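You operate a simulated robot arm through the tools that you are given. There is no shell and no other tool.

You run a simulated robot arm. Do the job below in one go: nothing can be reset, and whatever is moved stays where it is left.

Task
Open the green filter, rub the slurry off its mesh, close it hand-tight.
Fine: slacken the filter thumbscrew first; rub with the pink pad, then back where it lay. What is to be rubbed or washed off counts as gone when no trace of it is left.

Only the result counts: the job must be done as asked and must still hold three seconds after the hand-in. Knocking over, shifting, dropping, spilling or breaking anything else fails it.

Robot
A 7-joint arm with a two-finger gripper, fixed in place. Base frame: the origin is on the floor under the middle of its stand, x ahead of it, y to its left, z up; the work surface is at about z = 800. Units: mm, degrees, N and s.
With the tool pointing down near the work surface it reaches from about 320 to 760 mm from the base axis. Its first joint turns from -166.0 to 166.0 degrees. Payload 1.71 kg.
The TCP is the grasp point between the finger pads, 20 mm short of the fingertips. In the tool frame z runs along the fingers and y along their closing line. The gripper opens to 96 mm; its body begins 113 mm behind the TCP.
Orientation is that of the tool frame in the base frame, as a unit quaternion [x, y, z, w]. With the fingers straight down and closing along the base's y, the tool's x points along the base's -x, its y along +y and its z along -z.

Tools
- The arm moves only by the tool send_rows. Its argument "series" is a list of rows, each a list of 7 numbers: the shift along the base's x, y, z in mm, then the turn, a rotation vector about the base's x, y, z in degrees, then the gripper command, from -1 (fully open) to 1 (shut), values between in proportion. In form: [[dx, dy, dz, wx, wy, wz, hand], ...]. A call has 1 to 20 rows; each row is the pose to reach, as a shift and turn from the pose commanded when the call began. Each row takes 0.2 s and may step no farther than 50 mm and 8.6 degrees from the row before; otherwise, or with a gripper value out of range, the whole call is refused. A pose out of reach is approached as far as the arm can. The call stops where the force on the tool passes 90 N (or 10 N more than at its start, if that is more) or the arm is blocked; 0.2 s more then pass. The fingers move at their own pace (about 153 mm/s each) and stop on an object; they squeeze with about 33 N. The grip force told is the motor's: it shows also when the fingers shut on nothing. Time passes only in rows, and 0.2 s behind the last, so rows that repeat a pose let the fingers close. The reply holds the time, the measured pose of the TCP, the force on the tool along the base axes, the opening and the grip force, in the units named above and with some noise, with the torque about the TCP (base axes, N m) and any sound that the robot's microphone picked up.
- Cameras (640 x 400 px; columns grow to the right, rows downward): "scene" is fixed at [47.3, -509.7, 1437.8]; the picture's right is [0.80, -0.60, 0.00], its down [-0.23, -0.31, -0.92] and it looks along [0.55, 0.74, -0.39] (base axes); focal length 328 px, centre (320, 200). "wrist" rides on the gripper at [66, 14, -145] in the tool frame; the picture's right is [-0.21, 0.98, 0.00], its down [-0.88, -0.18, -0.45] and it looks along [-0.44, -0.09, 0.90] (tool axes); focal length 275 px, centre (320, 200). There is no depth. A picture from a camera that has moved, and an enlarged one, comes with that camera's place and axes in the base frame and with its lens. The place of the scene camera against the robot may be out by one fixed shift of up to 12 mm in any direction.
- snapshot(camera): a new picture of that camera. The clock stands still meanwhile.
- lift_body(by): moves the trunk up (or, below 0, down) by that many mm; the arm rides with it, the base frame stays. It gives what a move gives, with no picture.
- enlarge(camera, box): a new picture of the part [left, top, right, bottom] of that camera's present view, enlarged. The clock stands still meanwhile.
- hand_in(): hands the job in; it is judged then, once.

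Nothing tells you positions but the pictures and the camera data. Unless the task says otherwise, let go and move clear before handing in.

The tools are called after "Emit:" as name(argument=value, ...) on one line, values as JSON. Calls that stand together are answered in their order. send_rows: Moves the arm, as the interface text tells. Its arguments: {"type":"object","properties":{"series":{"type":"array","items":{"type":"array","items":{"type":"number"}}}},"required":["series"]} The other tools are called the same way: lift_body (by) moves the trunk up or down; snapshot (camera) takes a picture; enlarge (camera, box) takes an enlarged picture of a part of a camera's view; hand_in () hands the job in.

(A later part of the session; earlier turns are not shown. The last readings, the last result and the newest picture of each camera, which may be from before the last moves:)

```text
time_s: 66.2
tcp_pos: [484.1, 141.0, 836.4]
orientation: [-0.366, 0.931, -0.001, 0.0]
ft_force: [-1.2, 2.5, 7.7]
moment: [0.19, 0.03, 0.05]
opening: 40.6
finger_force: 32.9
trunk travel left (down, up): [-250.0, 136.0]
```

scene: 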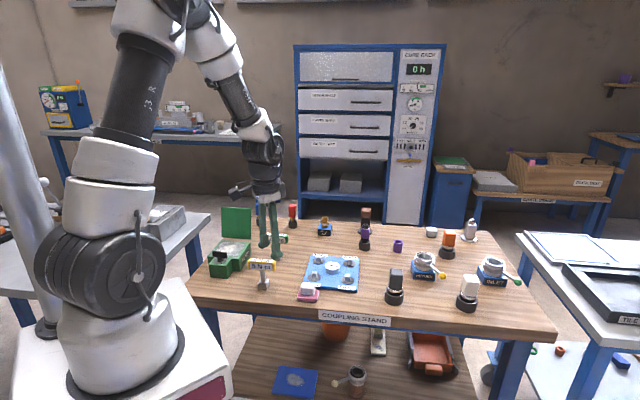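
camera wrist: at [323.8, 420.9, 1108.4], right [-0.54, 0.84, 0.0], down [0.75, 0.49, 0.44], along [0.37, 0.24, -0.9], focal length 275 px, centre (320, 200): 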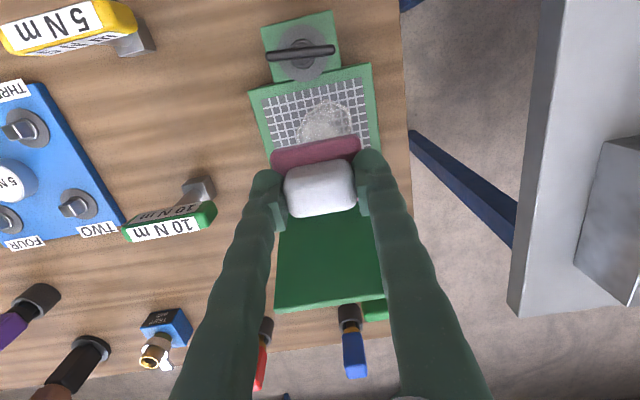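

Light contact (7.7 N) shows the pad is down. I'll open the fingers and rise.

Emit:
send_rows(series=[[0, 0, 0, 0, 0, 0, 0.1], [0, 0, 0, 0, 0, 0, -0.1], [0, 0, 0, 0, 0, 0, -0.4], [0, 0, 0, 0, 0, 0, -0.5], [0, 0, 5, 0, 0, 0, -0.5], [0, 0, 20, 0, 0, 0, -0.5], [0, 0, 45, 0, 0, 0, -0.5], [0, 0, 75, 0, 0, 0, -0.5]])

Emit:
enlarge(camera="scene", box=[285, 270, 335, 310])

Emit:
enlarge(camera="wrist", box=[240, 90, 400, 210])

```text
time_s: 68.0
tcp_pos: [483.9, 140.3, 910.0]
orientation: [-0.365, 0.931, -0.001, 0.0]
ft_force: [-0.1, 0.0, 0.3]
moment: [0.02, -0.02, -0.01]
opening: 71.9
finger_force: 0.1
trunk travel left (down, up): [-250.0, 136.0]
```

```text
10.00 times, centred on (310, 290) of scene
camera zoom: at [47.3, -509.7, 1437.8], right [0.8, -0.6, 0.0], down [-0.23, -0.31, -0.92], along [0.55, 0.74, -0.39], focal length 3275 px, centre (420, -700)
```

zoom: 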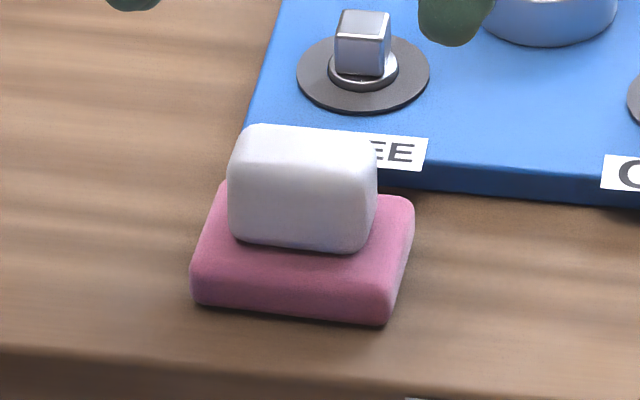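

```text
3.33 times, centred on (320, 150) of wrist
camera zoom: at [424.7, 105.9, 1056.3], right [-0.52, 0.86, 0.0], down [0.77, 0.46, 0.44], along [0.38, 0.23, -0.9], focal length 918 px, centre (320, 367)
```

zoom: 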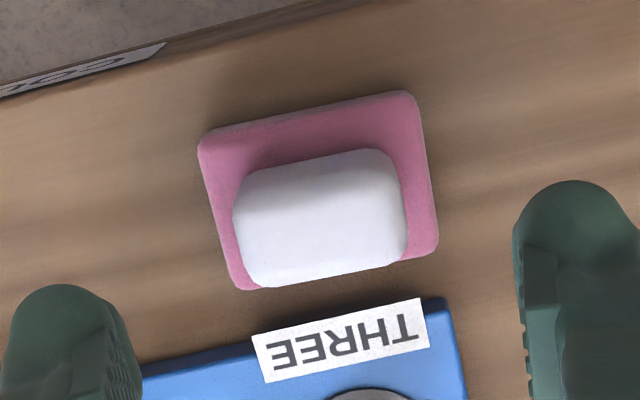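

The pad is back where it lay, within about a millimetre. Now to close the lid: I'll straddle its free edge near the +x/−y corner, nudge it past vertical with the rear finger, and lower it against the front finger. First I'll move above that spot with yaw 135.

Emit:
send_rows(series=[[0, 0, 45, 0, 0, 0, -0.2], [0, 0, 90, 0, 0, 0, 0], [-1, 26, 98.6, 0, 0, 7, 0.2], [-2, 52, 98.6, 0, 0, 14, 0.375], [-3, 78, 98.6, 0, 0, 21, 0.375], [-4, 104, 98.6, 0, 0, 28, 0.375], [-5, 130, 98.6, 0, 0, 35, 0.375], [-6, 156, 98.6, 0, 0, 42, 0.375], [-7, 182, 98.6, 0, 0, 49, 0.375], [-8, 208, 98.6, 0, 0, 56, 0.375], [-9, 234, 98.6, 0, 0, 63, 0.375], [-10, 260, 98.6, 0, 0, 70, 0.375], [-11, 286, 98.6, 0, 0, 77, 0.375], [-12, 312, 98.6, 0, 0, 84, 0.375], [-12.8, 342.1, 98.6, 0, 0, 92, 0.375], [-12.8, 342.1, 98.6, 0, 0, 92, 0.375]])

Emit:
snapshot(camera="wrist")

Emit:
enlarge(camera="scene", box=[185, 165, 305, 285])

```text
time_s: 71.4
tcp_pos: [472.3, 482.4, 1011.3]
orientation: [0.924, -0.382, -0.001, -0.002]
ft_force: [-0.1, 0.2, 0.7]
moment: [0.03, 0.0, -0.02]
opening: 30.0
finger_force: 0.0
trunk travel left (down, up): [-250.0, 136.0]
```

```text
taken
camera wrist: at [507.9, 425.9, 1155.5], right [-0.84, -0.55, 0.0], down [-0.49, 0.75, 0.45], along [-0.24, 0.37, -0.9], focal length 275 px, centre (320, 200)
```

wrist: 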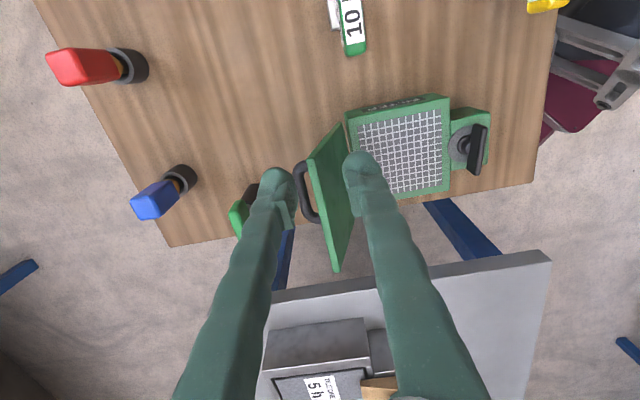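

```text
3.33 times, centred on (245, 225) of scene
camera zoom: at [47.3, -509.7, 1437.8], right [0.8, -0.6, 0.0], down [-0.23, -0.31, -0.92], along [0.55, 0.74, -0.39], focal length 1092 px, centre (570, 117)
```

zoom: 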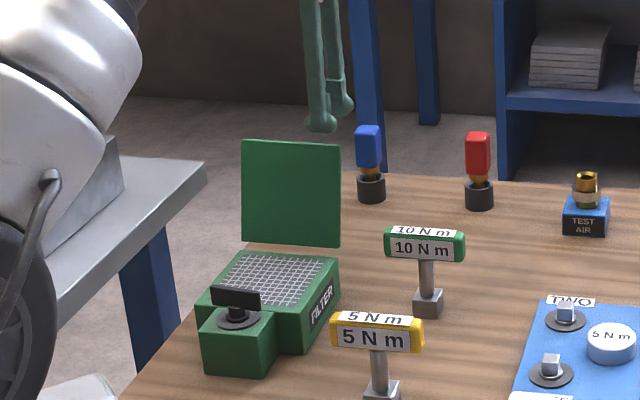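

Emit:
enlarge(camera="wrist", box=[240, 100, 400, 220])

Emit:
enlarge(camera="scene", box=[225, 165, 305, 245])

```text
3.33 times, centred on (320, 160) of wrist
camera zoom: at [507.9, 425.9, 1155.5], right [-0.84, -0.55, 0.0], down [-0.49, 0.75, 0.45], along [-0.24, 0.37, -0.9], focal length 918 px, centre (320, 333)
```

zoom: 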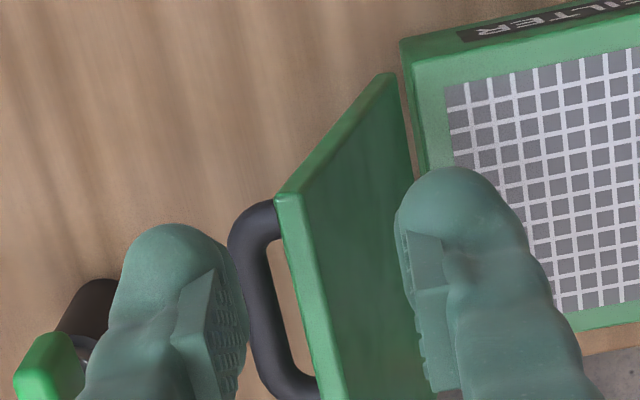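

```text
5.00 times, centred on (265, 205) of scene
camera zoom: at [47.3, -509.7, 1437.8], right [0.8, -0.6, 0.0], down [-0.23, -0.31, -0.92], along [0.55, 0.74, -0.39], focal length 1637 px, centre (595, 175)
```

zoom: 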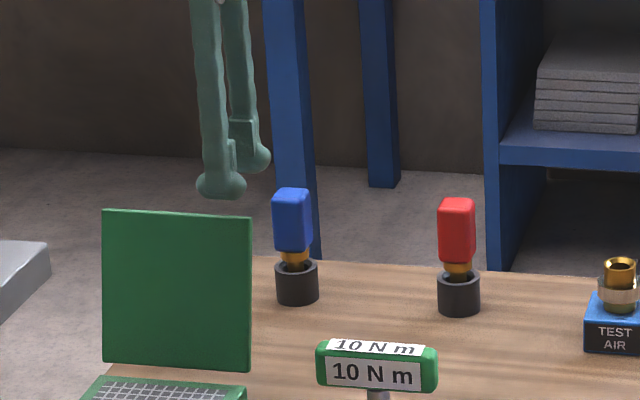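

The lid's free edge is at about h = 88 mm with its top at z≈960, inside the finger gap. I'll lower the fingers astride it.

Emit:
send_rows(series=[[1, 1, -15, 0, 0, 0, 0.375], [2, 2, -30, 0, 0, 0, 0.375], [2, 2, -42, 0, 0, 0, 0.375], [2, 2, -52, 0, 0, 0, 0.375], [2, 2, -52, 0, 0, 0, 0.375]])

Emit:
enlarge(camera="wrist", box=[240, 100, 400, 220])

Emit:
enlarge(camera="scene", box=[205, 175, 285, 275])

```text
time_s: 72.6
tcp_pos: [472.9, 483.7, 956.6]
orientation: [0.923, -0.384, 0.0, -0.001]
ft_force: [-0.6, -0.1, 0.3]
moment: [0.02, 0.0, -0.01]
opening: 30.0
finger_force: 0.1
trunk travel left (down, up): [-250.0, 136.0]
```

```text
3.33 times, centred on (320, 160) of wrist
camera zoom: at [508.1, 427.4, 1102.0], right [-0.84, -0.54, 0.0], down [-0.49, 0.75, 0.45], along [-0.24, 0.37, -0.9], focal length 918 px, centre (320, 333)
```

zoom: 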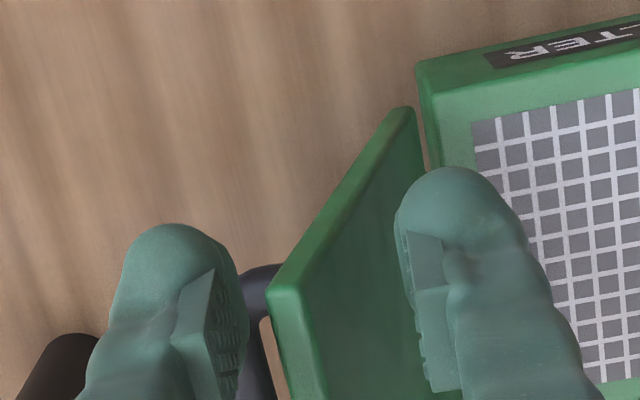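

```text
4.00 times, centred on (245, 225) of scene
camera zoom: at [47.3, -509.7, 1437.8], right [0.8, -0.6, 0.0], down [-0.23, -0.31, -0.92], along [0.55, 0.74, -0.39], focal length 1310 px, centre (620, 100)
```

zoom: 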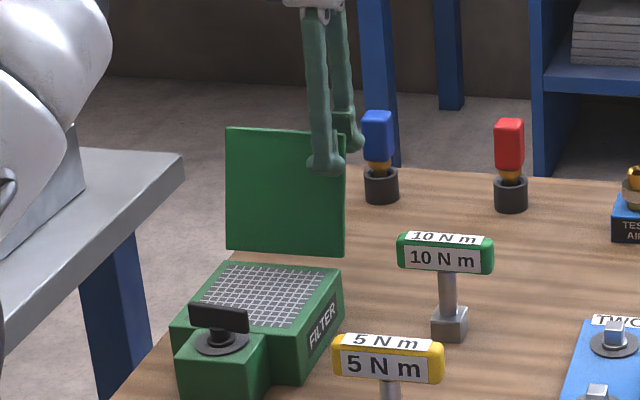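

The fingers straddle the lid edge. I'll draw toward the base slowly so the rear finger brings the lid up to vertical.

Emit:
send_rows(series=[[-5, -5, 0, 0, 0, 0, 0.375], [-10, -10, 0, 0, 0, 0, 0.375], [-15, -15, 0, 0, 0, 0, 0.375], [-20, -20, 0, 0, 0, 0, 0.375], [-25, -25, 0, 0, 0, 0, 0.375], [-29, -29, 0, 0, 0, 0, 0.375], [-29, -29, 0, 0, 0, 0, 0.375]])

Emit:
enlarge(camera="wrist", box=[240, 100, 400, 220])

Emit:
enlarge(camera="scene", box=[205, 175, 285, 275])

```text
time_s: 74.2
tcp_pos: [445.2, 456.4, 958.4]
orientation: [0.924, -0.384, 0.0, -0.001]
ft_force: [0.5, -0.9, -0.5]
moment: [-0.03, -0.02, -0.01]
opening: 30.1
finger_force: 0.0
trunk travel left (down, up): [-250.0, 136.0]
```

```text
3.33 times, centred on (320, 160) of wrist
camera zoom: at [480.2, 399.2, 1103.1], right [-0.84, -0.54, 0.0], down [-0.49, 0.75, 0.45], along [-0.24, 0.37, -0.9], focal length 918 px, centre (320, 333)
```

zoom: 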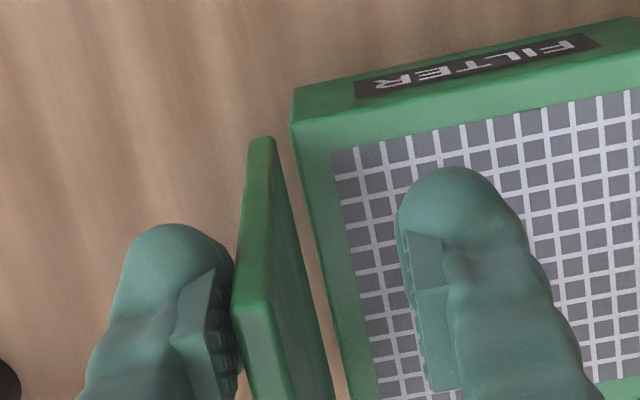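

```text
4.00 times, centred on (245, 225) of scene
camera zoom: at [47.3, -509.7, 1437.8], right [0.8, -0.6, 0.0], down [-0.23, -0.31, -0.92], along [0.55, 0.74, -0.39], focal length 1310 px, centre (620, 100)
```

zoom: 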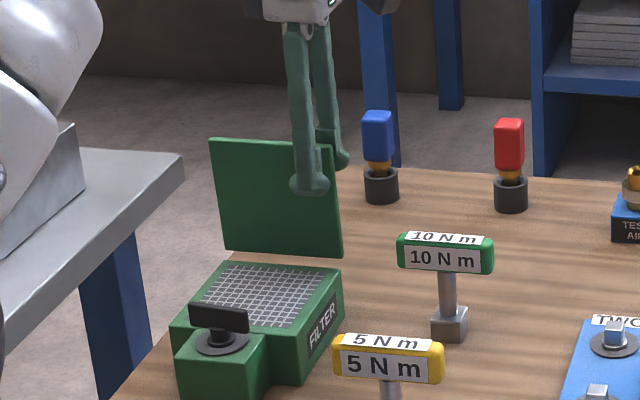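

The lid is at about vertical and leaning on the rear finger. I'll continue a little so it tips gently onto the front finger.

Emit:
send_rows(series=[[-3, -3, 0, 0, 0, 0, 0.375], [-6, -6, 0, 0, 0, 0, 0.375], [-9, -9, 0, 0, 0, 0, 0.375], [-9, -9, 0, 0, 0, 0, 0.375], [-9, -9, 0, 0, 0, 0, 0.375]])

Emit:
enlarge(camera="wrist", box=[240, 100, 400, 220])

Emit:
enlarge(camera="scene", box=[205, 175, 285, 275])

```text
time_s: 75.4
tcp_pos: [435.7, 446.8, 957.9]
orientation: [0.924, -0.383, 0.0, -0.001]
ft_force: [-0.2, -0.1, 0.5]
moment: [-0.01, 0.03, -0.01]
opening: 30.1
finger_force: 0.2
trunk travel left (down, up): [-250.0, 136.0]
```

```text
3.33 times, centred on (320, 160) of wrist
camera zoom: at [470.8, 389.7, 1102.0], right [-0.84, -0.54, 0.0], down [-0.49, 0.75, 0.45], along [-0.24, 0.37, -0.9], focal length 918 px, centre (320, 333)
```

zoom: 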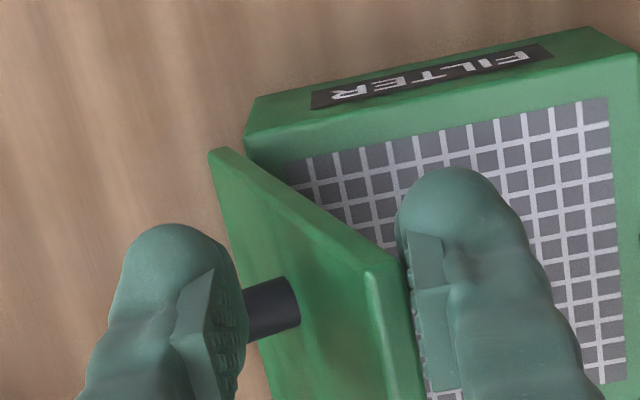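

```text
4.00 times, centred on (245, 225) of scene
camera zoom: at [47.3, -509.7, 1437.8], right [0.8, -0.6, 0.0], down [-0.23, -0.31, -0.92], along [0.55, 0.74, -0.39], focal length 1310 px, centre (620, 100)
```

zoom: 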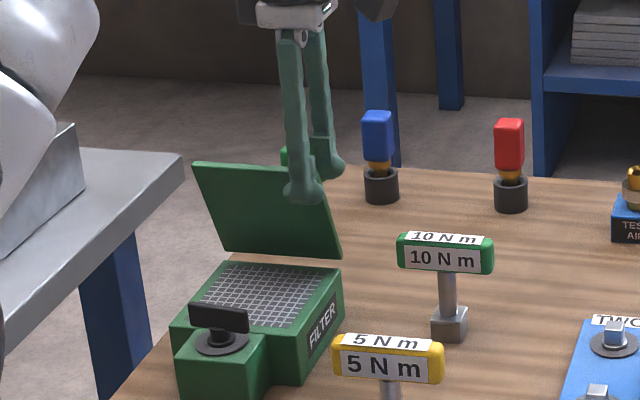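

The lid now rests on the front finger at about 72°. I'll lower it in steps, moving the finger toward the lid's closed edge while widening the gap so the rear finger clears the handle.

Emit:
send_rows(series=[[-2.9, -2.9, 0, 0, 0, 0, 0.375], [-6.1, -6.1, -1, 0, 0, 0, 0.375], [-8.6, -8.6, -3, 0, 0, 0, 0.27], [-10.9, -10.9, -5, 0, 0, 0, 0.167], [-11.2, -11.2, -7.5, 0, 0, 0, -0.04], [-11.5, -11.5, -10, 0, 0, 0, -0.25], [-11.5, -11.5, -10, 0, 0, 0, -0.25]])

Emit:
enlarge(camera="wrist", box=[240, 100, 400, 220])

Emit:
enlarge(camera="scene", box=[205, 175, 285, 275])

```text
time_s: 77.0
tcp_pos: [423.7, 433.9, 946.8]
orientation: [0.924, -0.383, -0.001, -0.002]
ft_force: [-0.3, -0.3, 0.9]
moment: [0.01, 0.03, 0.01]
opening: 60.7
finger_force: 0.8
trunk travel left (down, up): [-250.0, 136.0]
```

```text
3.33 times, centred on (320, 160) of wrist
camera zoom: at [459.1, 377.9, 1092.9], right [-0.84, -0.54, 0.0], down [-0.49, 0.75, 0.45], along [-0.24, 0.37, -0.9], focal length 918 px, centre (320, 333)
```

zoom: 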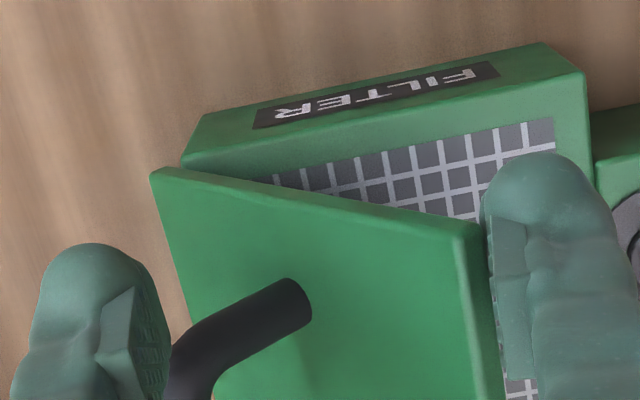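

```text
4.00 times, centred on (245, 225) of scene
camera zoom: at [47.3, -509.7, 1437.8], right [0.8, -0.6, 0.0], down [-0.23, -0.31, -0.92], along [0.55, 0.74, -0.39], focal length 1310 px, centre (620, 100)
```

zoom: 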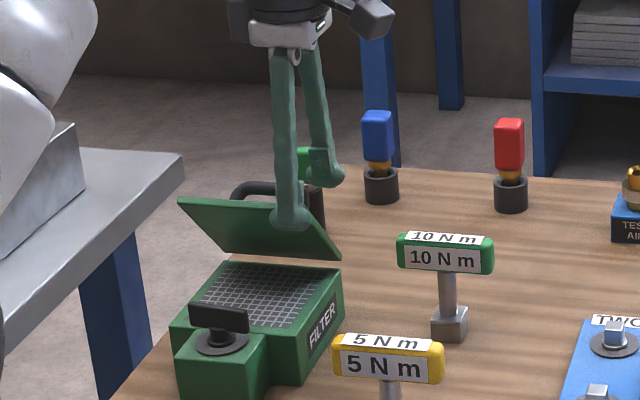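

Emit:
send_rows(series=[[0, 0, -4, 0, 0, 0, -0.46], [0, 0, -9, 0, 0, 0, -0.667], [-1.3, -1.3, -14, 0, 0, 0, -0.77], [-2.6, -2.6, -19, 0, 0, 0, -0.875], [-5.2, -5.2, -25, 0, 0, 0, -0.875], [-7.8, -7.8, -30, 0, 0, 0, -0.875], [-10, -10, -36, 0, 0, 0, -0.875], [-12.1, -12.1, -41, 0, 0, 0, -0.875]])

Emit:
enlarge(camera="wrist", box=[220, 70, 420, 220])

Emit:
enlarge(camera="scene", box=[205, 185, 285, 275])

```text
time_s: 78.8
tcp_pos: [411.6, 421.6, 906.1]
orientation: [0.923, -0.384, -0.001, -0.001]
ft_force: [-1.4, -0.9, -0.2]
moment: [0.02, 0.02, -0.01]
opening: 91.1
finger_force: 0.8
trunk travel left (down, up): [-250.0, 136.0]
```

```text
2.67 times, centred on (320, 145) of wrist
camera zoom: at [446.1, 365.0, 1050.9], right [-0.84, -0.54, 0.0], down [-0.49, 0.75, 0.45], along [-0.24, 0.38, -0.89], focal length 734 px, centre (320, 347)
```

zoom: 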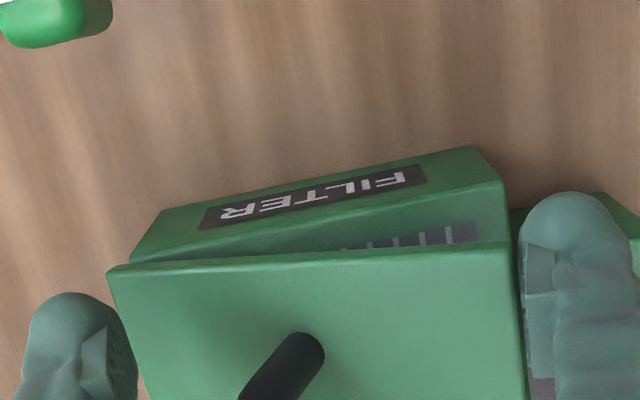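

```text
4.44 times, centred on (245, 230) of scene
camera zoom: at [47.3, -509.7, 1437.8], right [0.8, -0.6, 0.0], down [-0.23, -0.31, -0.92], along [0.55, 0.74, -0.39], focal length 1456 px, centre (653, 67)
```

zoom: 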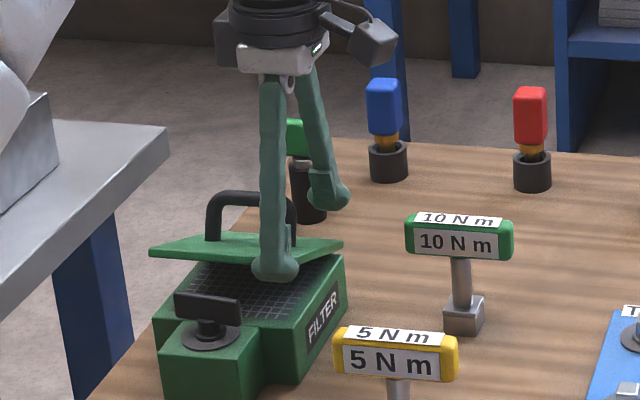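

Emit:
send_rows(series=[[-1.6, -1.6, -6, 0, 0, 0, -0.875], [-3.1, -3.1, -12, 0, 0, 0, -0.875], [-4, -4, -16, 0, 0, 0, -0.875], [-5.2, -5.2, -20, 0, 0, 0, -0.9]])

Emit:
enlarge(camera="wrist", box=[220, 70, 420, 220])

Emit:
enlarge(camera="scene", box=[205, 205, 275, 275])

```text
time_s: 79.8
tcp_pos: [407.1, 419.2, 886.2]
orientation: [0.923, -0.384, 0.0, -0.001]
ft_force: [-0.5, 0.1, 0.1]
moment: [0.02, 0.01, 0.02]
opening: 91.3
finger_force: 0.1
trunk travel left (down, up): [-250.0, 136.0]
```

```text
2.67 times, centred on (320, 145) of wrist
camera zoom: at [442.2, 361.1, 1031.2], right [-0.84, -0.54, 0.0], down [-0.49, 0.75, 0.45], along [-0.24, 0.37, -0.89], focal length 734 px, centre (320, 347)
```

zoom: 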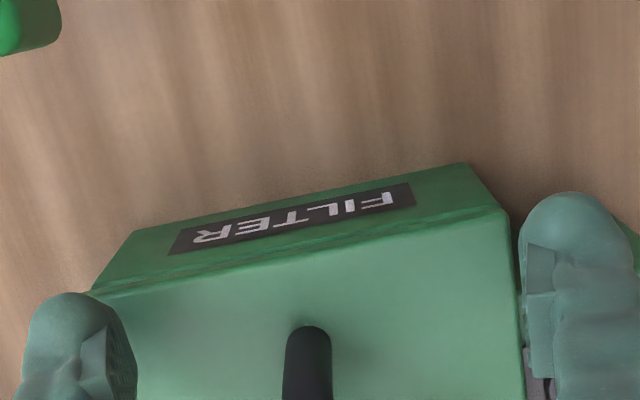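

```text
5.71 times, centred on (240, 240) of scene
camera zoom: at [47.3, -509.7, 1437.8], right [0.8, -0.6, 0.0], down [-0.23, -0.31, -0.92], along [0.55, 0.74, -0.39], focal length 1871 px, centre (777, -29)
```

zoom: 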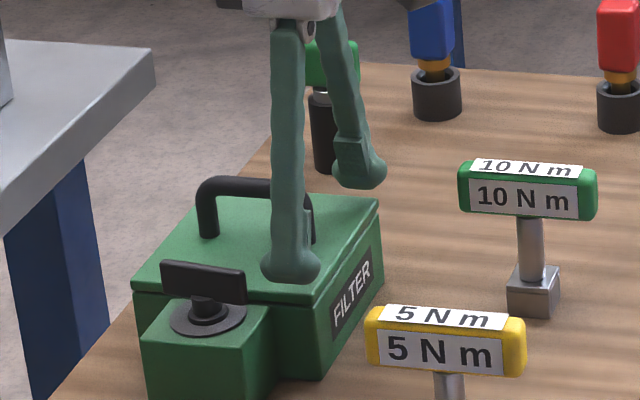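

The lid has closed flush. I'll rise straight up and move over the thumbscrew to measure it before tightening.

Emit:
send_rows(series=[[0, 0, 15, 0, 0, 0, -0.9], [0, 0, 45, 0, 0, 0, -0.7], [0, 0, 75, 0, 0, 0, -0.4], [-27, -5, 75, 0, 0, -2, -0.2], [-54, -10, 75, 0, 0, -4, -0.2], [-80.5, -15, 75, 0, 0, -6, -0.2], [-80.5, -15, 75, 0, 0, -6, -0.2]])

Emit:
enlarge(camera="wrist", box=[230, 80, 410, 210])

Emit:
enlarge(camera="scene", box=[210, 225, 260, 275])

```text
time_s: 81.4
tcp_pos: [327.8, 406.0, 961.3]
orientation: [0.902, -0.431, 0.0, 0.0]
ft_force: [0.3, 0.2, 0.4]
moment: [0.03, 0.02, -0.01]
opening: 57.6
finger_force: 0.1
trunk travel left (down, up): [-250.0, 136.0]
```

```text
3.08 times, centred on (320, 145) of wrist
camera zoom: at [355.7, 345.2, 1106.5], right [-0.89, -0.45, 0.0], down [-0.41, 0.8, 0.45], along [-0.2, 0.4, -0.89], focal length 847 px, centre (320, 369)
```

zoom: 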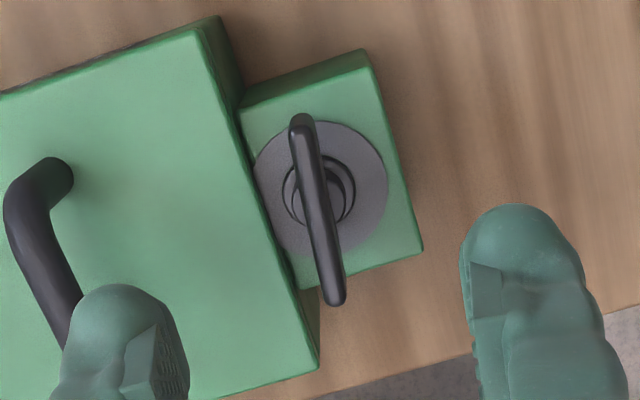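

```text
8.00 times, centred on (235, 250) of scene
camera zoom: at [47.3, -509.7, 1437.8], right [0.8, -0.6, 0.0], down [-0.23, -0.31, -0.92], along [0.55, 0.74, -0.39], focal length 2620 px, centre (1000, -200)
```

zoom: 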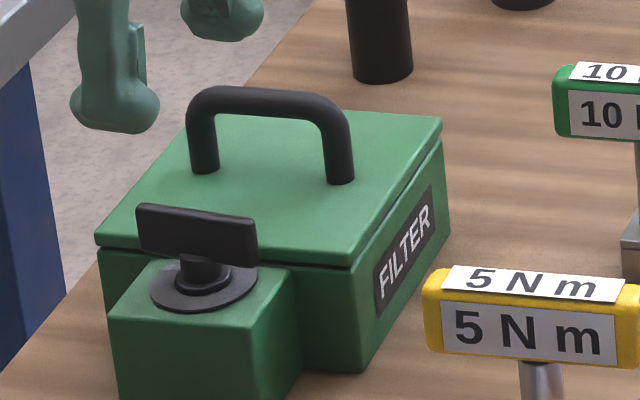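

The lid is flush, the tool axis is right over the screw, and the wing is aligned with the tool. I'll descend a bit higher than before (tips at about 867) to grip only the wing, and close.

Emit:
send_rows(series=[[0, 0, -20, 0, 0, 0, -0.2], [0, 0, -40, 0, 0, 0, -0.2], [0, 0, -58, 0, 0, 0, -0.2], [0, 0, -68, 0, 0, 0, -0.1], [0, 0, -75, 0, 0, 0, 0], [0, 0, -75, 0, 0, 0, 0.5], [0, 0, -75, 0, 0, 0, 1], [0, 0, -75, 0, 0, 0, 1], [0, 0, -75, 0, 0, 0, 1]])

Emit:
enlarge(camera="wrist", box=[230, 80, 410, 210])

Emit:
enlarge(camera="scene", box=[210, 225, 260, 275])

```text
time_s: 83.4
tcp_pos: [328.0, 403.7, 887.1]
orientation: [0.902, -0.431, -0.001, -0.003]
ft_force: [15.7, 13.8, 4.3]
moment: [0.29, -0.12, -0.01]
opening: 6.1
finger_force: 35.1
trunk travel left (down, up): [-250.0, 136.0]
```

```text
3.08 times, centred on (320, 145) of wrist
camera zoom: at [356.8, 343.4, 1032.3], right [-0.89, -0.45, 0.0], down [-0.41, 0.8, 0.45], along [-0.2, 0.4, -0.89], focal length 847 px, centre (320, 369)
```

zoom: 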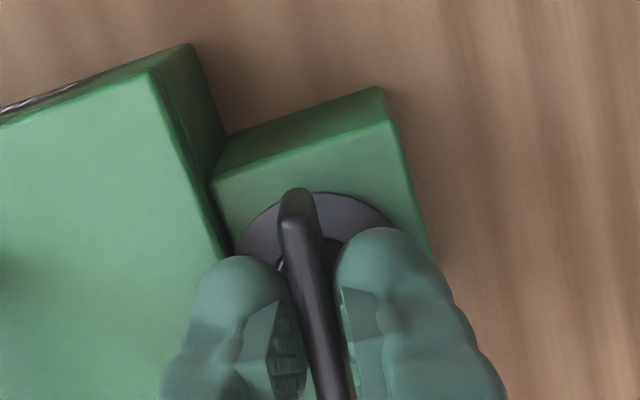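

```text
8.00 times, centred on (235, 250) of scene
camera zoom: at [47.3, -509.7, 1437.8], right [0.8, -0.6, 0.0], down [-0.23, -0.31, -0.92], along [0.55, 0.74, -0.39], focal length 2620 px, centre (1000, -200)
```

zoom: 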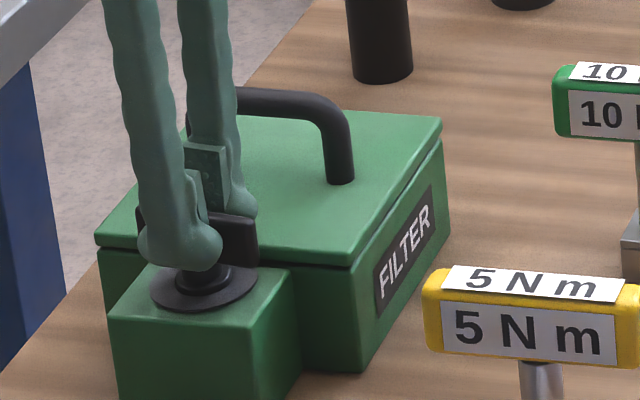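

The wing is gripped (6.1 mm opening) with some side load. I'll shift a couple of millimetres to relieve it, then start turning clockwise.

Emit:
send_rows(series=[[1, 1, 0, 0, 0, 0, 1], [2, 2, 0, 0, 0, 0, 1], [2, 2, 0, 0, 0, 0, 1]])

```text
time_s: 84.2
tcp_pos: [328.6, 404.3, 887.8]
orientation: [0.903, -0.431, -0.001, -0.001]
ft_force: [11.6, 5.9, 23.0]
moment: [-0.1, -0.32, -0.02]
opening: 6.0
finger_force: 34.1
trunk travel left (down, up): [-250.0, 136.0]
```

Emit:
send_rows(series=[[0, 0, 0.5, 0, 0, -7, 1], [0, 0, 0.5, 0, 0, -14, 1], [0, 0, 0.5, 0, 0, -21, 1], [0, 0, 0.5, 0, 0, -28, 1], [0, 0, 0.5, 0, 0, -35, 1]])

Emit:
enlarge(camera="wrist", box=[230, 80, 410, 210])

Emit:
enlarge(camera="scene", box=[210, 225, 260, 275])

```text
time_s: 85.4
tcp_pos: [328.0, 404.0, 887.1]
orientation: [0.73, -0.683, 0.0, -0.001]
ft_force: [5.5, 0.7, 20.8]
moment: [0.03, -0.05, 0.03]
opening: 6.4
finger_force: 34.2
trunk travel left (down, up): [-250.0, 136.0]
```

```text
3.08 times, centred on (320, 145) of wrist
camera zoom: at [316.5, 337.3, 1032.3], right [-0.99, 0.14, 0.0], down [0.13, 0.89, 0.45], along [0.06, 0.44, -0.9], focal length 847 px, centre (320, 369)
```

zoom: 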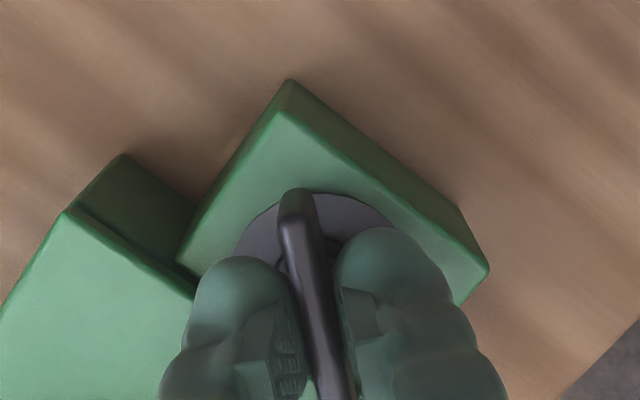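

```text
8.00 times, centred on (235, 250) of scene
camera zoom: at [47.3, -509.7, 1437.8], right [0.8, -0.6, 0.0], down [-0.23, -0.31, -0.92], along [0.55, 0.74, -0.39], focal length 2620 px, centre (1000, -200)
```

zoom: 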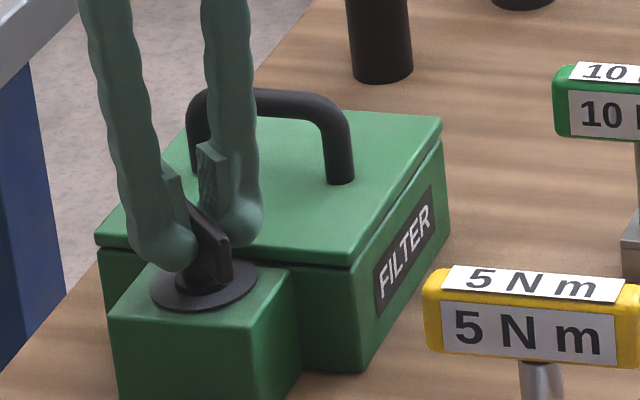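

The wing turns with the gripper and torque is still about zero. I'll continue clockwise.

Emit:
send_rows(series=[[0, 0, 0.5, 0, 0, -7, 1], [0, 0, 0.5, 0, 0, -14, 1], [0, 0, 0.5, 0, 0, -21, 1], [0, 0, 0.5, 0, 0, -28, 1]])

Emit:
enlarge(camera="wrist", box=[230, 80, 410, 210])

```text
time_s: 86.4
tcp_pos: [326.3, 404.0, 886.4]
orientation: [-0.543, 0.84, 0.0, -0.001]
ft_force: [-6.9, -2.7, 2.9]
moment: [0.15, 0.02, 0.01]
opening: 6.3
finger_force: 35.1
trunk travel left (down, up): [-250.0, 136.0]
```

```text
3.08 times, centred on (320, 145) of wrist
camera zoom: at [286.3, 350.3, 1032.5], right [-0.81, 0.59, 0.0], down [0.53, 0.73, 0.44], along [0.26, 0.36, -0.9], focal length 847 px, centre (320, 369)
```

zoom: 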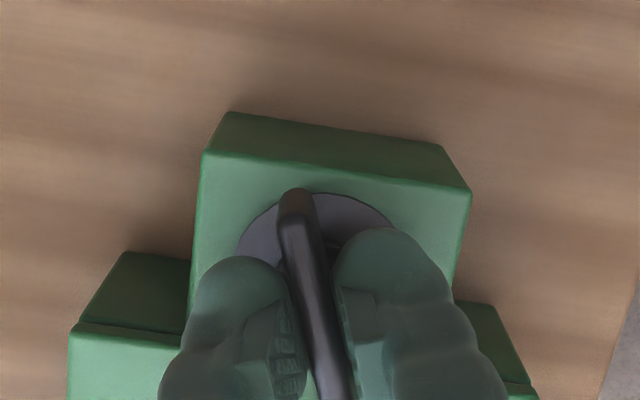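

Emit:
send_rows(series=[[0, 0, 0, 0, 0, -4, 1], [0, 0, 0, 0, 0, -8, 1], [0, 0, 0, 0, 0, -12, 1]])

Emit:
enlarge(camera="wrist", box=[230, 80, 410, 210])

```text
time_s: 87.2
tcp_pos: [326.5, 404.4, 886.7]
orientation: [-0.452, 0.892, -0.001, -0.001]
ft_force: [-9.2, -8.0, -5.5]
moment: [-0.24, 0.2, 0.06]
opening: 5.8
finger_force: 34.9
trunk travel left (down, up): [-250.0, 136.0]
```

```text
3.08 times, centred on (320, 145) of wrist
camera zoom: at [275.6, 359.8, 1032.5], right [-0.67, 0.74, 0.0], down [0.67, 0.6, 0.44], along [0.33, 0.29, -0.9], focal length 847 px, centre (320, 369)
```

zoom: 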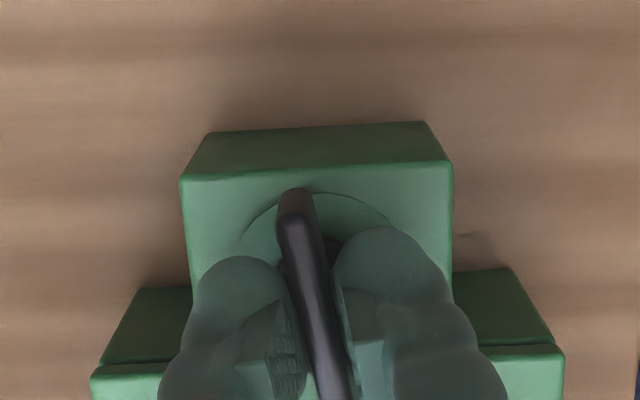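

The washer turned green again at about 54°. I'll keep going in small steps toward the original 43–44°, watching for the torque to rise.

Emit:
send_rows(series=[[0, 0, 0, 0, 0, -3, 1], [0, 0, 0, 0, 0, -6, 1]])

Emit:
send_rows(series=[[0, 0, 0, 0, 0, -2, 1], [0, 0, 0, 0, 0, -4, 1]])

Emit:
enlarge(camera="wrist", box=[230, 80, 410, 210])

```text
time_s: 87.8
tcp_pos: [325.9, 404.4, 887.0]
orientation: [-0.405, 0.914, -0.001, -0.001]
ft_force: [-11.5, -9.8, -7.7]
moment: [-0.22, 0.24, 0.05]
opening: 5.6
finger_force: 34.4
trunk travel left (down, up): [-250.0, 136.0]
```

```text
time_s: 88.4
tcp_pos: [325.5, 404.5, 887.7]
orientation: [-0.373, 0.928, -0.001, 0.0]
ft_force: [-11.3, -9.2, -2.7]
moment: [-0.42, 0.45, 0.06]
opening: 6.3
finger_force: 34.5
trunk travel left (down, up): [-250.0, 136.0]
```

```text
3.08 times, centred on (320, 145) of wrist
camera zoom: at [268.4, 369.0, 1032.3], right [-0.53, 0.85, 0.0], down [0.76, 0.47, 0.44], along [0.38, 0.23, -0.9], focal length 847 px, centre (320, 369)
```

zoom: 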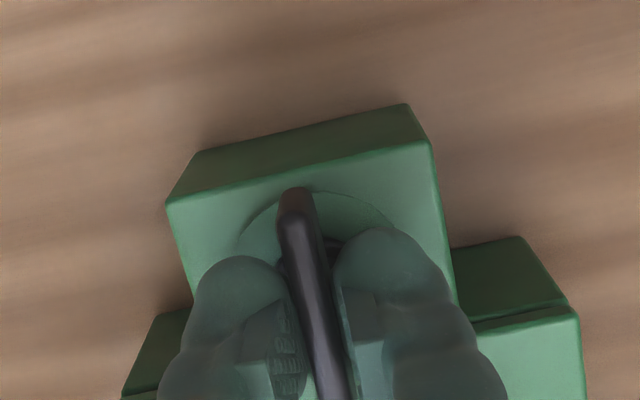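

Back at the original angle (43.8°) with the wing still following and little torque. I'll go on clockwise in small steps until it firms up.

Emit:
send_rows(series=[[0, 0, 0, 0, 0, -2, 1], [0, 0, 0, 0, 0, -4, 1]])

Emit:
send_rows(series=[[0, 0, 0, 0, 0, -2, 1], [0, 0, 0, 0, 0, -4, 1]])

Emit:
enlarge(camera="wrist", box=[230, 80, 410, 210])

```text
time_s: 89.0
tcp_pos: [326.1, 405.4, 885.1]
orientation: [-0.342, 0.94, -0.001, 0.0]
ft_force: [-14.2, -5.8, -7.1]
moment: [0.16, -0.11, -0.01]
opening: 5.8
finger_force: 34.5
trunk travel left (down, up): [-250.0, 136.0]
```

```text
time_s: 89.6
tcp_pos: [326.3, 404.6, 887.5]
orientation: [-0.308, 0.951, -0.001, 0.0]
ft_force: [-15.5, -1.9, -14.6]
moment: [0.24, -0.2, 0.06]
opening: 6.0
finger_force: 34.8
trunk travel left (down, up): [-250.0, 136.0]
```

```text
3.08 times, centred on (320, 145) of wrist
camera zoom: at [264.2, 377.5, 1032.5], right [-0.41, 0.91, 0.0], down [0.82, 0.37, 0.44], along [0.41, 0.18, -0.9], focal length 847 px, centre (320, 369)
```

zoom: 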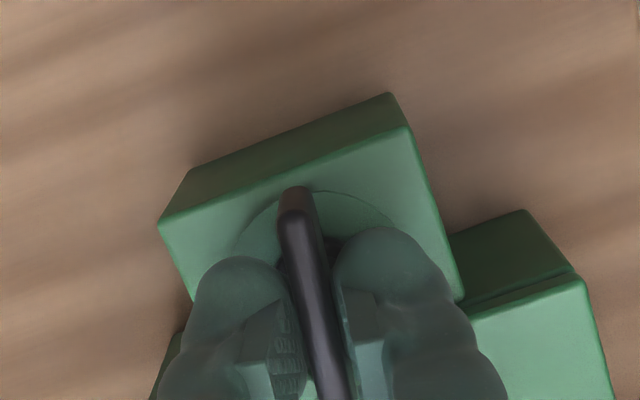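

The wing still follows freely at 36°, with about 0.06 N·m of torque and no stop yet. I'll continue clockwise a few degrees at a time until it resists.

Emit:
send_rows(series=[[0, 0, 0, 0, 0, -3, 1], [0, 0, 0, 0, 0, -6, 1]])

Emit:
send_rows(series=[[0, 0, 0, 0, 0, -3, 1], [0, 0, 0, 0, 0, -6, 1]])

Emit:
enlarge(camera="wrist", box=[230, 80, 410, 210])

Emit:
enlarge(camera="scene", box=[210, 225, 260, 275])

```text
time_s: 90.2
tcp_pos: [326.0, 405.5, 888.4]
orientation: [-0.258, 0.966, -0.001, 0.0]
ft_force: [-13.4, 2.3, -19.7]
moment: [-0.09, 0.3, 0.06]
opening: 6.0
finger_force: 35.4
trunk travel left (down, up): [-250.0, 136.0]
```

```text
time_s: 90.8
tcp_pos: [326.9, 404.2, 886.9]
orientation: [-0.208, 0.978, -0.002, -0.001]
ft_force: [-19.0, 5.6, -20.4]
moment: [0.08, 0.21, 0.09]
opening: 6.0
finger_force: 33.9
trunk travel left (down, up): [-250.0, 136.0]
```

```text
3.08 times, centred on (320, 145) of wrist
camera zoom: at [260.1, 391.3, 1032.9], right [-0.21, 0.98, 0.0], down [0.88, 0.19, 0.44], along [0.43, 0.09, -0.9], focal length 847 px, centre (320, 369)
```

zoom: 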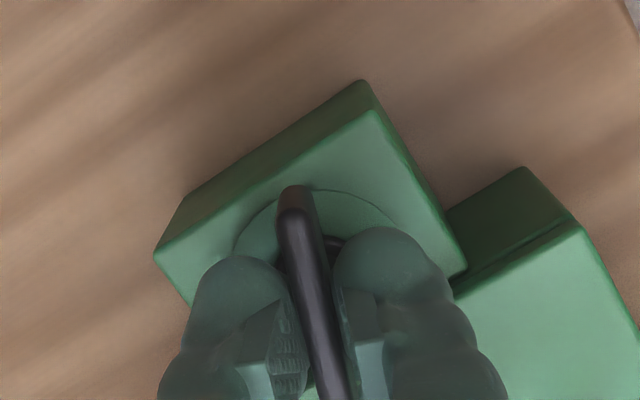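

```text
8.00 times, centred on (235, 250) of scene
camera zoom: at [47.3, -509.7, 1437.8], right [0.8, -0.6, 0.0], down [-0.23, -0.31, -0.92], along [0.55, 0.74, -0.39], focal length 2620 px, centre (1000, -200)
```

zoom: 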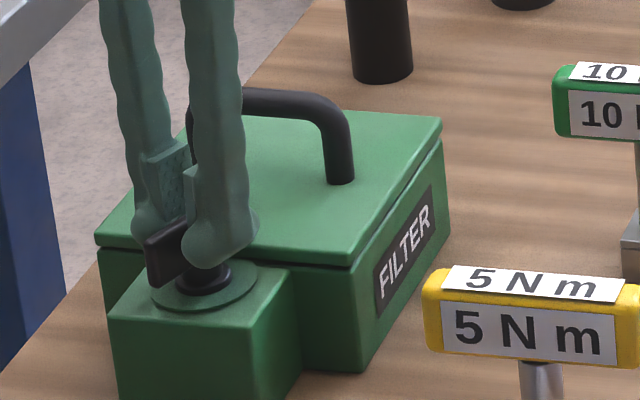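

The screw is drawing down as it turns (−20 N pull) and torque is rising slightly to 0.09. I'll follow it down a little and continue clockwise.

Emit:
send_rows(series=[[-1, 0, -1, 0, 0, -1, 1], [-2, 0.5, -1.5, 0, 0, -3, 1], [-2, 0.5, -1.5, 0, 0, -6, 1]])

Emit:
send_rows(series=[[0, 0, 0, 0, 0, -3, 1], [0, 0, 0, 0, 0, -6, 1]])

Emit:
enlarge(camera="wrist", box=[230, 80, 410, 210])

```text
time_s: 91.6
tcp_pos: [326.1, 404.4, 887.1]
orientation: [-0.155, 0.988, 0.001, 0.003]
ft_force: [-7.2, 2.3, 0.7]
moment: [0.0, 0.28, 0.06]
opening: 6.4
finger_force: 33.6
trunk travel left (down, up): [-250.0, 136.0]
```

```text
time_s: 92.2
tcp_pos: [326.0, 405.5, 888.1]
orientation: [-0.103, 0.995, 0.0, 0.001]
ft_force: [-2.9, 0.8, 13.2]
moment: [0.1, -0.34, 0.04]
opening: 6.2
finger_force: 34.2
trunk travel left (down, up): [-250.0, 136.0]
```

```text
3.08 times, centred on (320, 145) of wrist
camera zoom: at [258.3, 404.9, 1032.7], right [0.0, 1.0, 0.0], down [0.89, 0.0, 0.45], along [0.45, 0.0, -0.89], focal length 847 px, centre (320, 369)
```

zoom: 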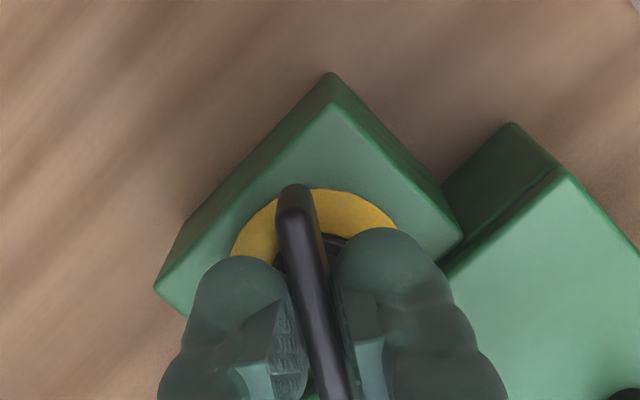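

The washer turned yellow, which means I've gone past hand-tight: grey is slack, green is tight, yellow is too tight. I'll back off to the middle of the green band, around the original 43°.

Emit:
send_rows(series=[[0, 0, 0, 0, 0, 5, 1], [0, 0, 0, 0, 0, 11, 1], [0, 0, 0, 0, 0, 17, 1], [0, 0, 0, 0, 0, 23, 1]])

Emit:
enlarge(camera="wrist", box=[230, 80, 410, 210])

Emit:
enlarge(camera="scene", box=[210, 225, 260, 275])

```text
time_s: 93.2
tcp_pos: [327.5, 404.7, 886.3]
orientation: [-0.3, 0.954, 0.001, 0.002]
ft_force: [4.6, 3.1, 24.7]
moment: [0.09, -0.1, -0.1]
opening: 6.6
finger_force: 35.3
trunk travel left (down, up): [-250.0, 136.0]
```

```text
3.08 times, centred on (320, 145) of wrist
camera zoom: at [263.7, 378.3, 1031.8], right [-0.39, 0.92, 0.0], down [0.82, 0.35, 0.45], along [0.41, 0.18, -0.89], focal length 847 px, centre (320, 369)
```

zoom: 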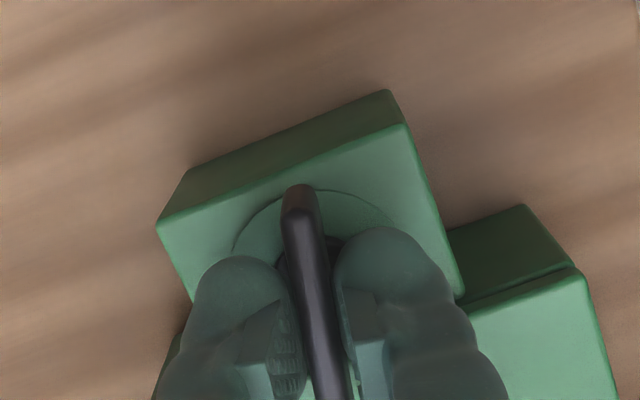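

```text
8.00 times, centred on (235, 250) of scene
camera zoom: at [47.3, -509.7, 1437.8], right [0.8, -0.6, 0.0], down [-0.23, -0.31, -0.92], along [0.55, 0.74, -0.39], focal length 2620 px, centre (1000, -200)
```

zoom: 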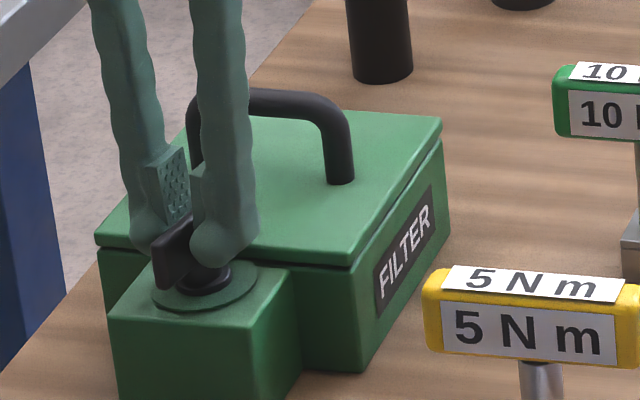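

It's green again at 35°. I'll ease a few degrees more to sit mid-band at about 40°, then release gently.

Emit:
send_rows(series=[[0, 0, 0, 0, 0, 3, 1], [0, 0, 0, 0, 0, 6, 1], [0, 0, 0, 0, 0, 6, 1]])

Emit:
send_rows(series=[[0, 0, 0, 0, 0, 0, 0.7], [0, 0, 0, 0, 0, 0, 0.3], [0, 0, 0, 0, 0, 0, 0], [0, 0, 10, 0, 0, 0, -0.2], [0, 0, 35, 0, 0, 0, -0.2], [0, 0, 75, 0, 0, 0, -0.2], [0, 0, 75, 0, 0, 0, -0.2]])

Emit:
enlarge(camera="wrist", box=[230, 80, 410, 210])

Emit:
enlarge(camera="scene", box=[210, 225, 260, 275])

```text
time_s: 94.0
tcp_pos: [326.3, 404.3, 886.8]
orientation: [-0.349, 0.937, 0.0, 0.001]
ft_force: [7.5, 5.0, 20.2]
moment: [0.24, -0.3, -0.01]
opening: 6.1
finger_force: 34.5
trunk travel left (down, up): [-250.0, 136.0]
```

```text
time_s: 95.6
tcp_pos: [324.5, 405.6, 960.8]
orientation: [-0.349, 0.937, 0.0, -0.001]
ft_force: [0.5, -0.8, -0.7]
moment: [0.03, 0.01, 0.02]
opening: 57.5
finger_force: 0.0
trunk travel left (down, up): [-250.0, 136.0]
```

```text
3.08 times, centred on (320, 145) of wrist
camera zoom: at [264.6, 373.1, 1105.9], right [-0.48, 0.87, 0.0], down [0.78, 0.43, 0.44], along [0.39, 0.21, -0.9], focal length 847 px, centre (320, 369)
```

zoom: 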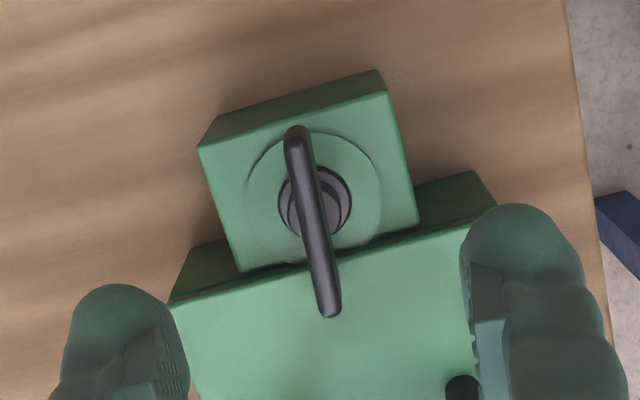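

```text
8.00 times, centred on (235, 250) of scene
camera zoom: at [47.3, -509.7, 1437.8], right [0.8, -0.6, 0.0], down [-0.23, -0.31, -0.92], along [0.55, 0.74, -0.39], focal length 2620 px, centre (1000, -200)
```

zoom: 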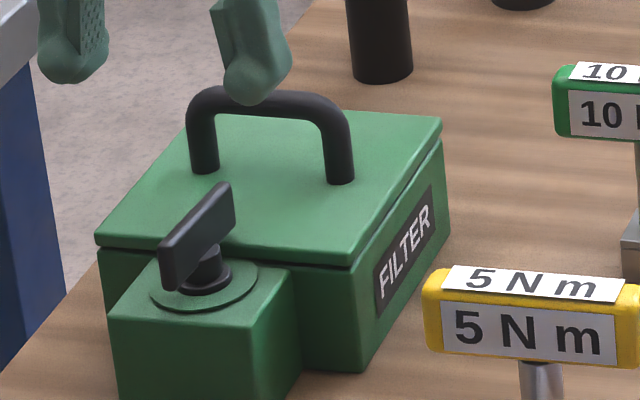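

The washer is green, the wing is back near its original angle, and the lid is closed. I'll move the arm up clear and check the whole scene before handing in.

Emit:
send_rows(series=[[10, -10, 40, 0, 0, 0, -0.2], [25, -30, 80, 0, 0, 0, -0.2], [45, -60, 120, 0, 0, 0, -0.2], [65, -90, 150, 0, 0, 0, -0.2], [65, -90, 150, 0, 0, 0, -0.2]])

Emit:
snapshot(camera="scene")

Emit:
enlarge(camera="scene", box=[190, 190, 350, 310])

Emit:
enlarge(camera="scene", box=[210, 225, 260, 275])

Emit:
snapshot(camera="wrist")

```text
refused: row 3 steps farther than a row can; nothing moved
```

```text
taken
```

scene: 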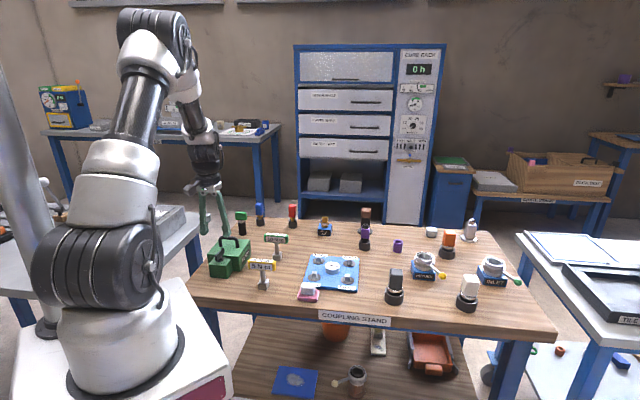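

```text
3.33 times, centred on (270, 250) of scene
camera zoom: at [47.3, -509.7, 1437.8], right [0.8, -0.6, 0.0], down [-0.23, -0.31, -0.92], along [0.55, 0.74, -0.39], focal length 1092 px, centre (487, 33)
```

zoom: 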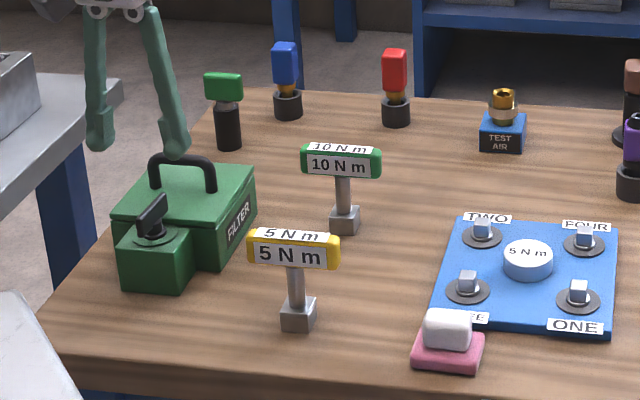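

```text
8.00 times, centred on (235, 250) of scene
camera zoom: at [47.3, -509.7, 1437.8], right [0.8, -0.6, 0.0], down [-0.23, -0.31, -0.92], along [0.55, 0.74, -0.39], focal length 2620 px, centre (1000, -200)
```

zoom: 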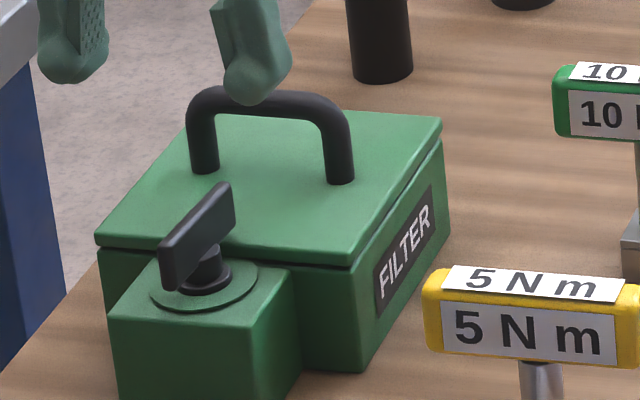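

```text
taken
camera wrist: at [264.6, 373.1, 1105.9], right [-0.48, 0.87, 0.0], down [0.78, 0.43, 0.44], along [0.39, 0.21, -0.9], focal length 275 px, centre (320, 200)
```

wrist: 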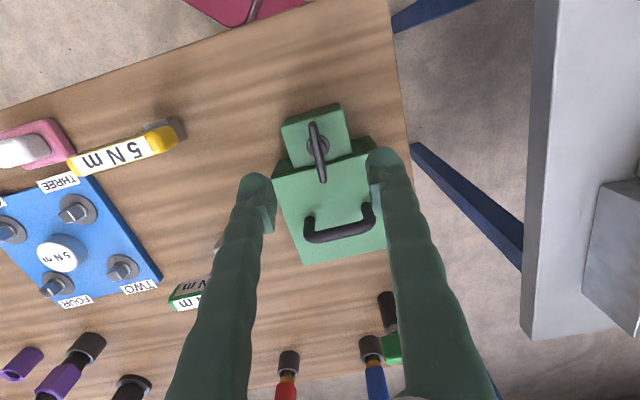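

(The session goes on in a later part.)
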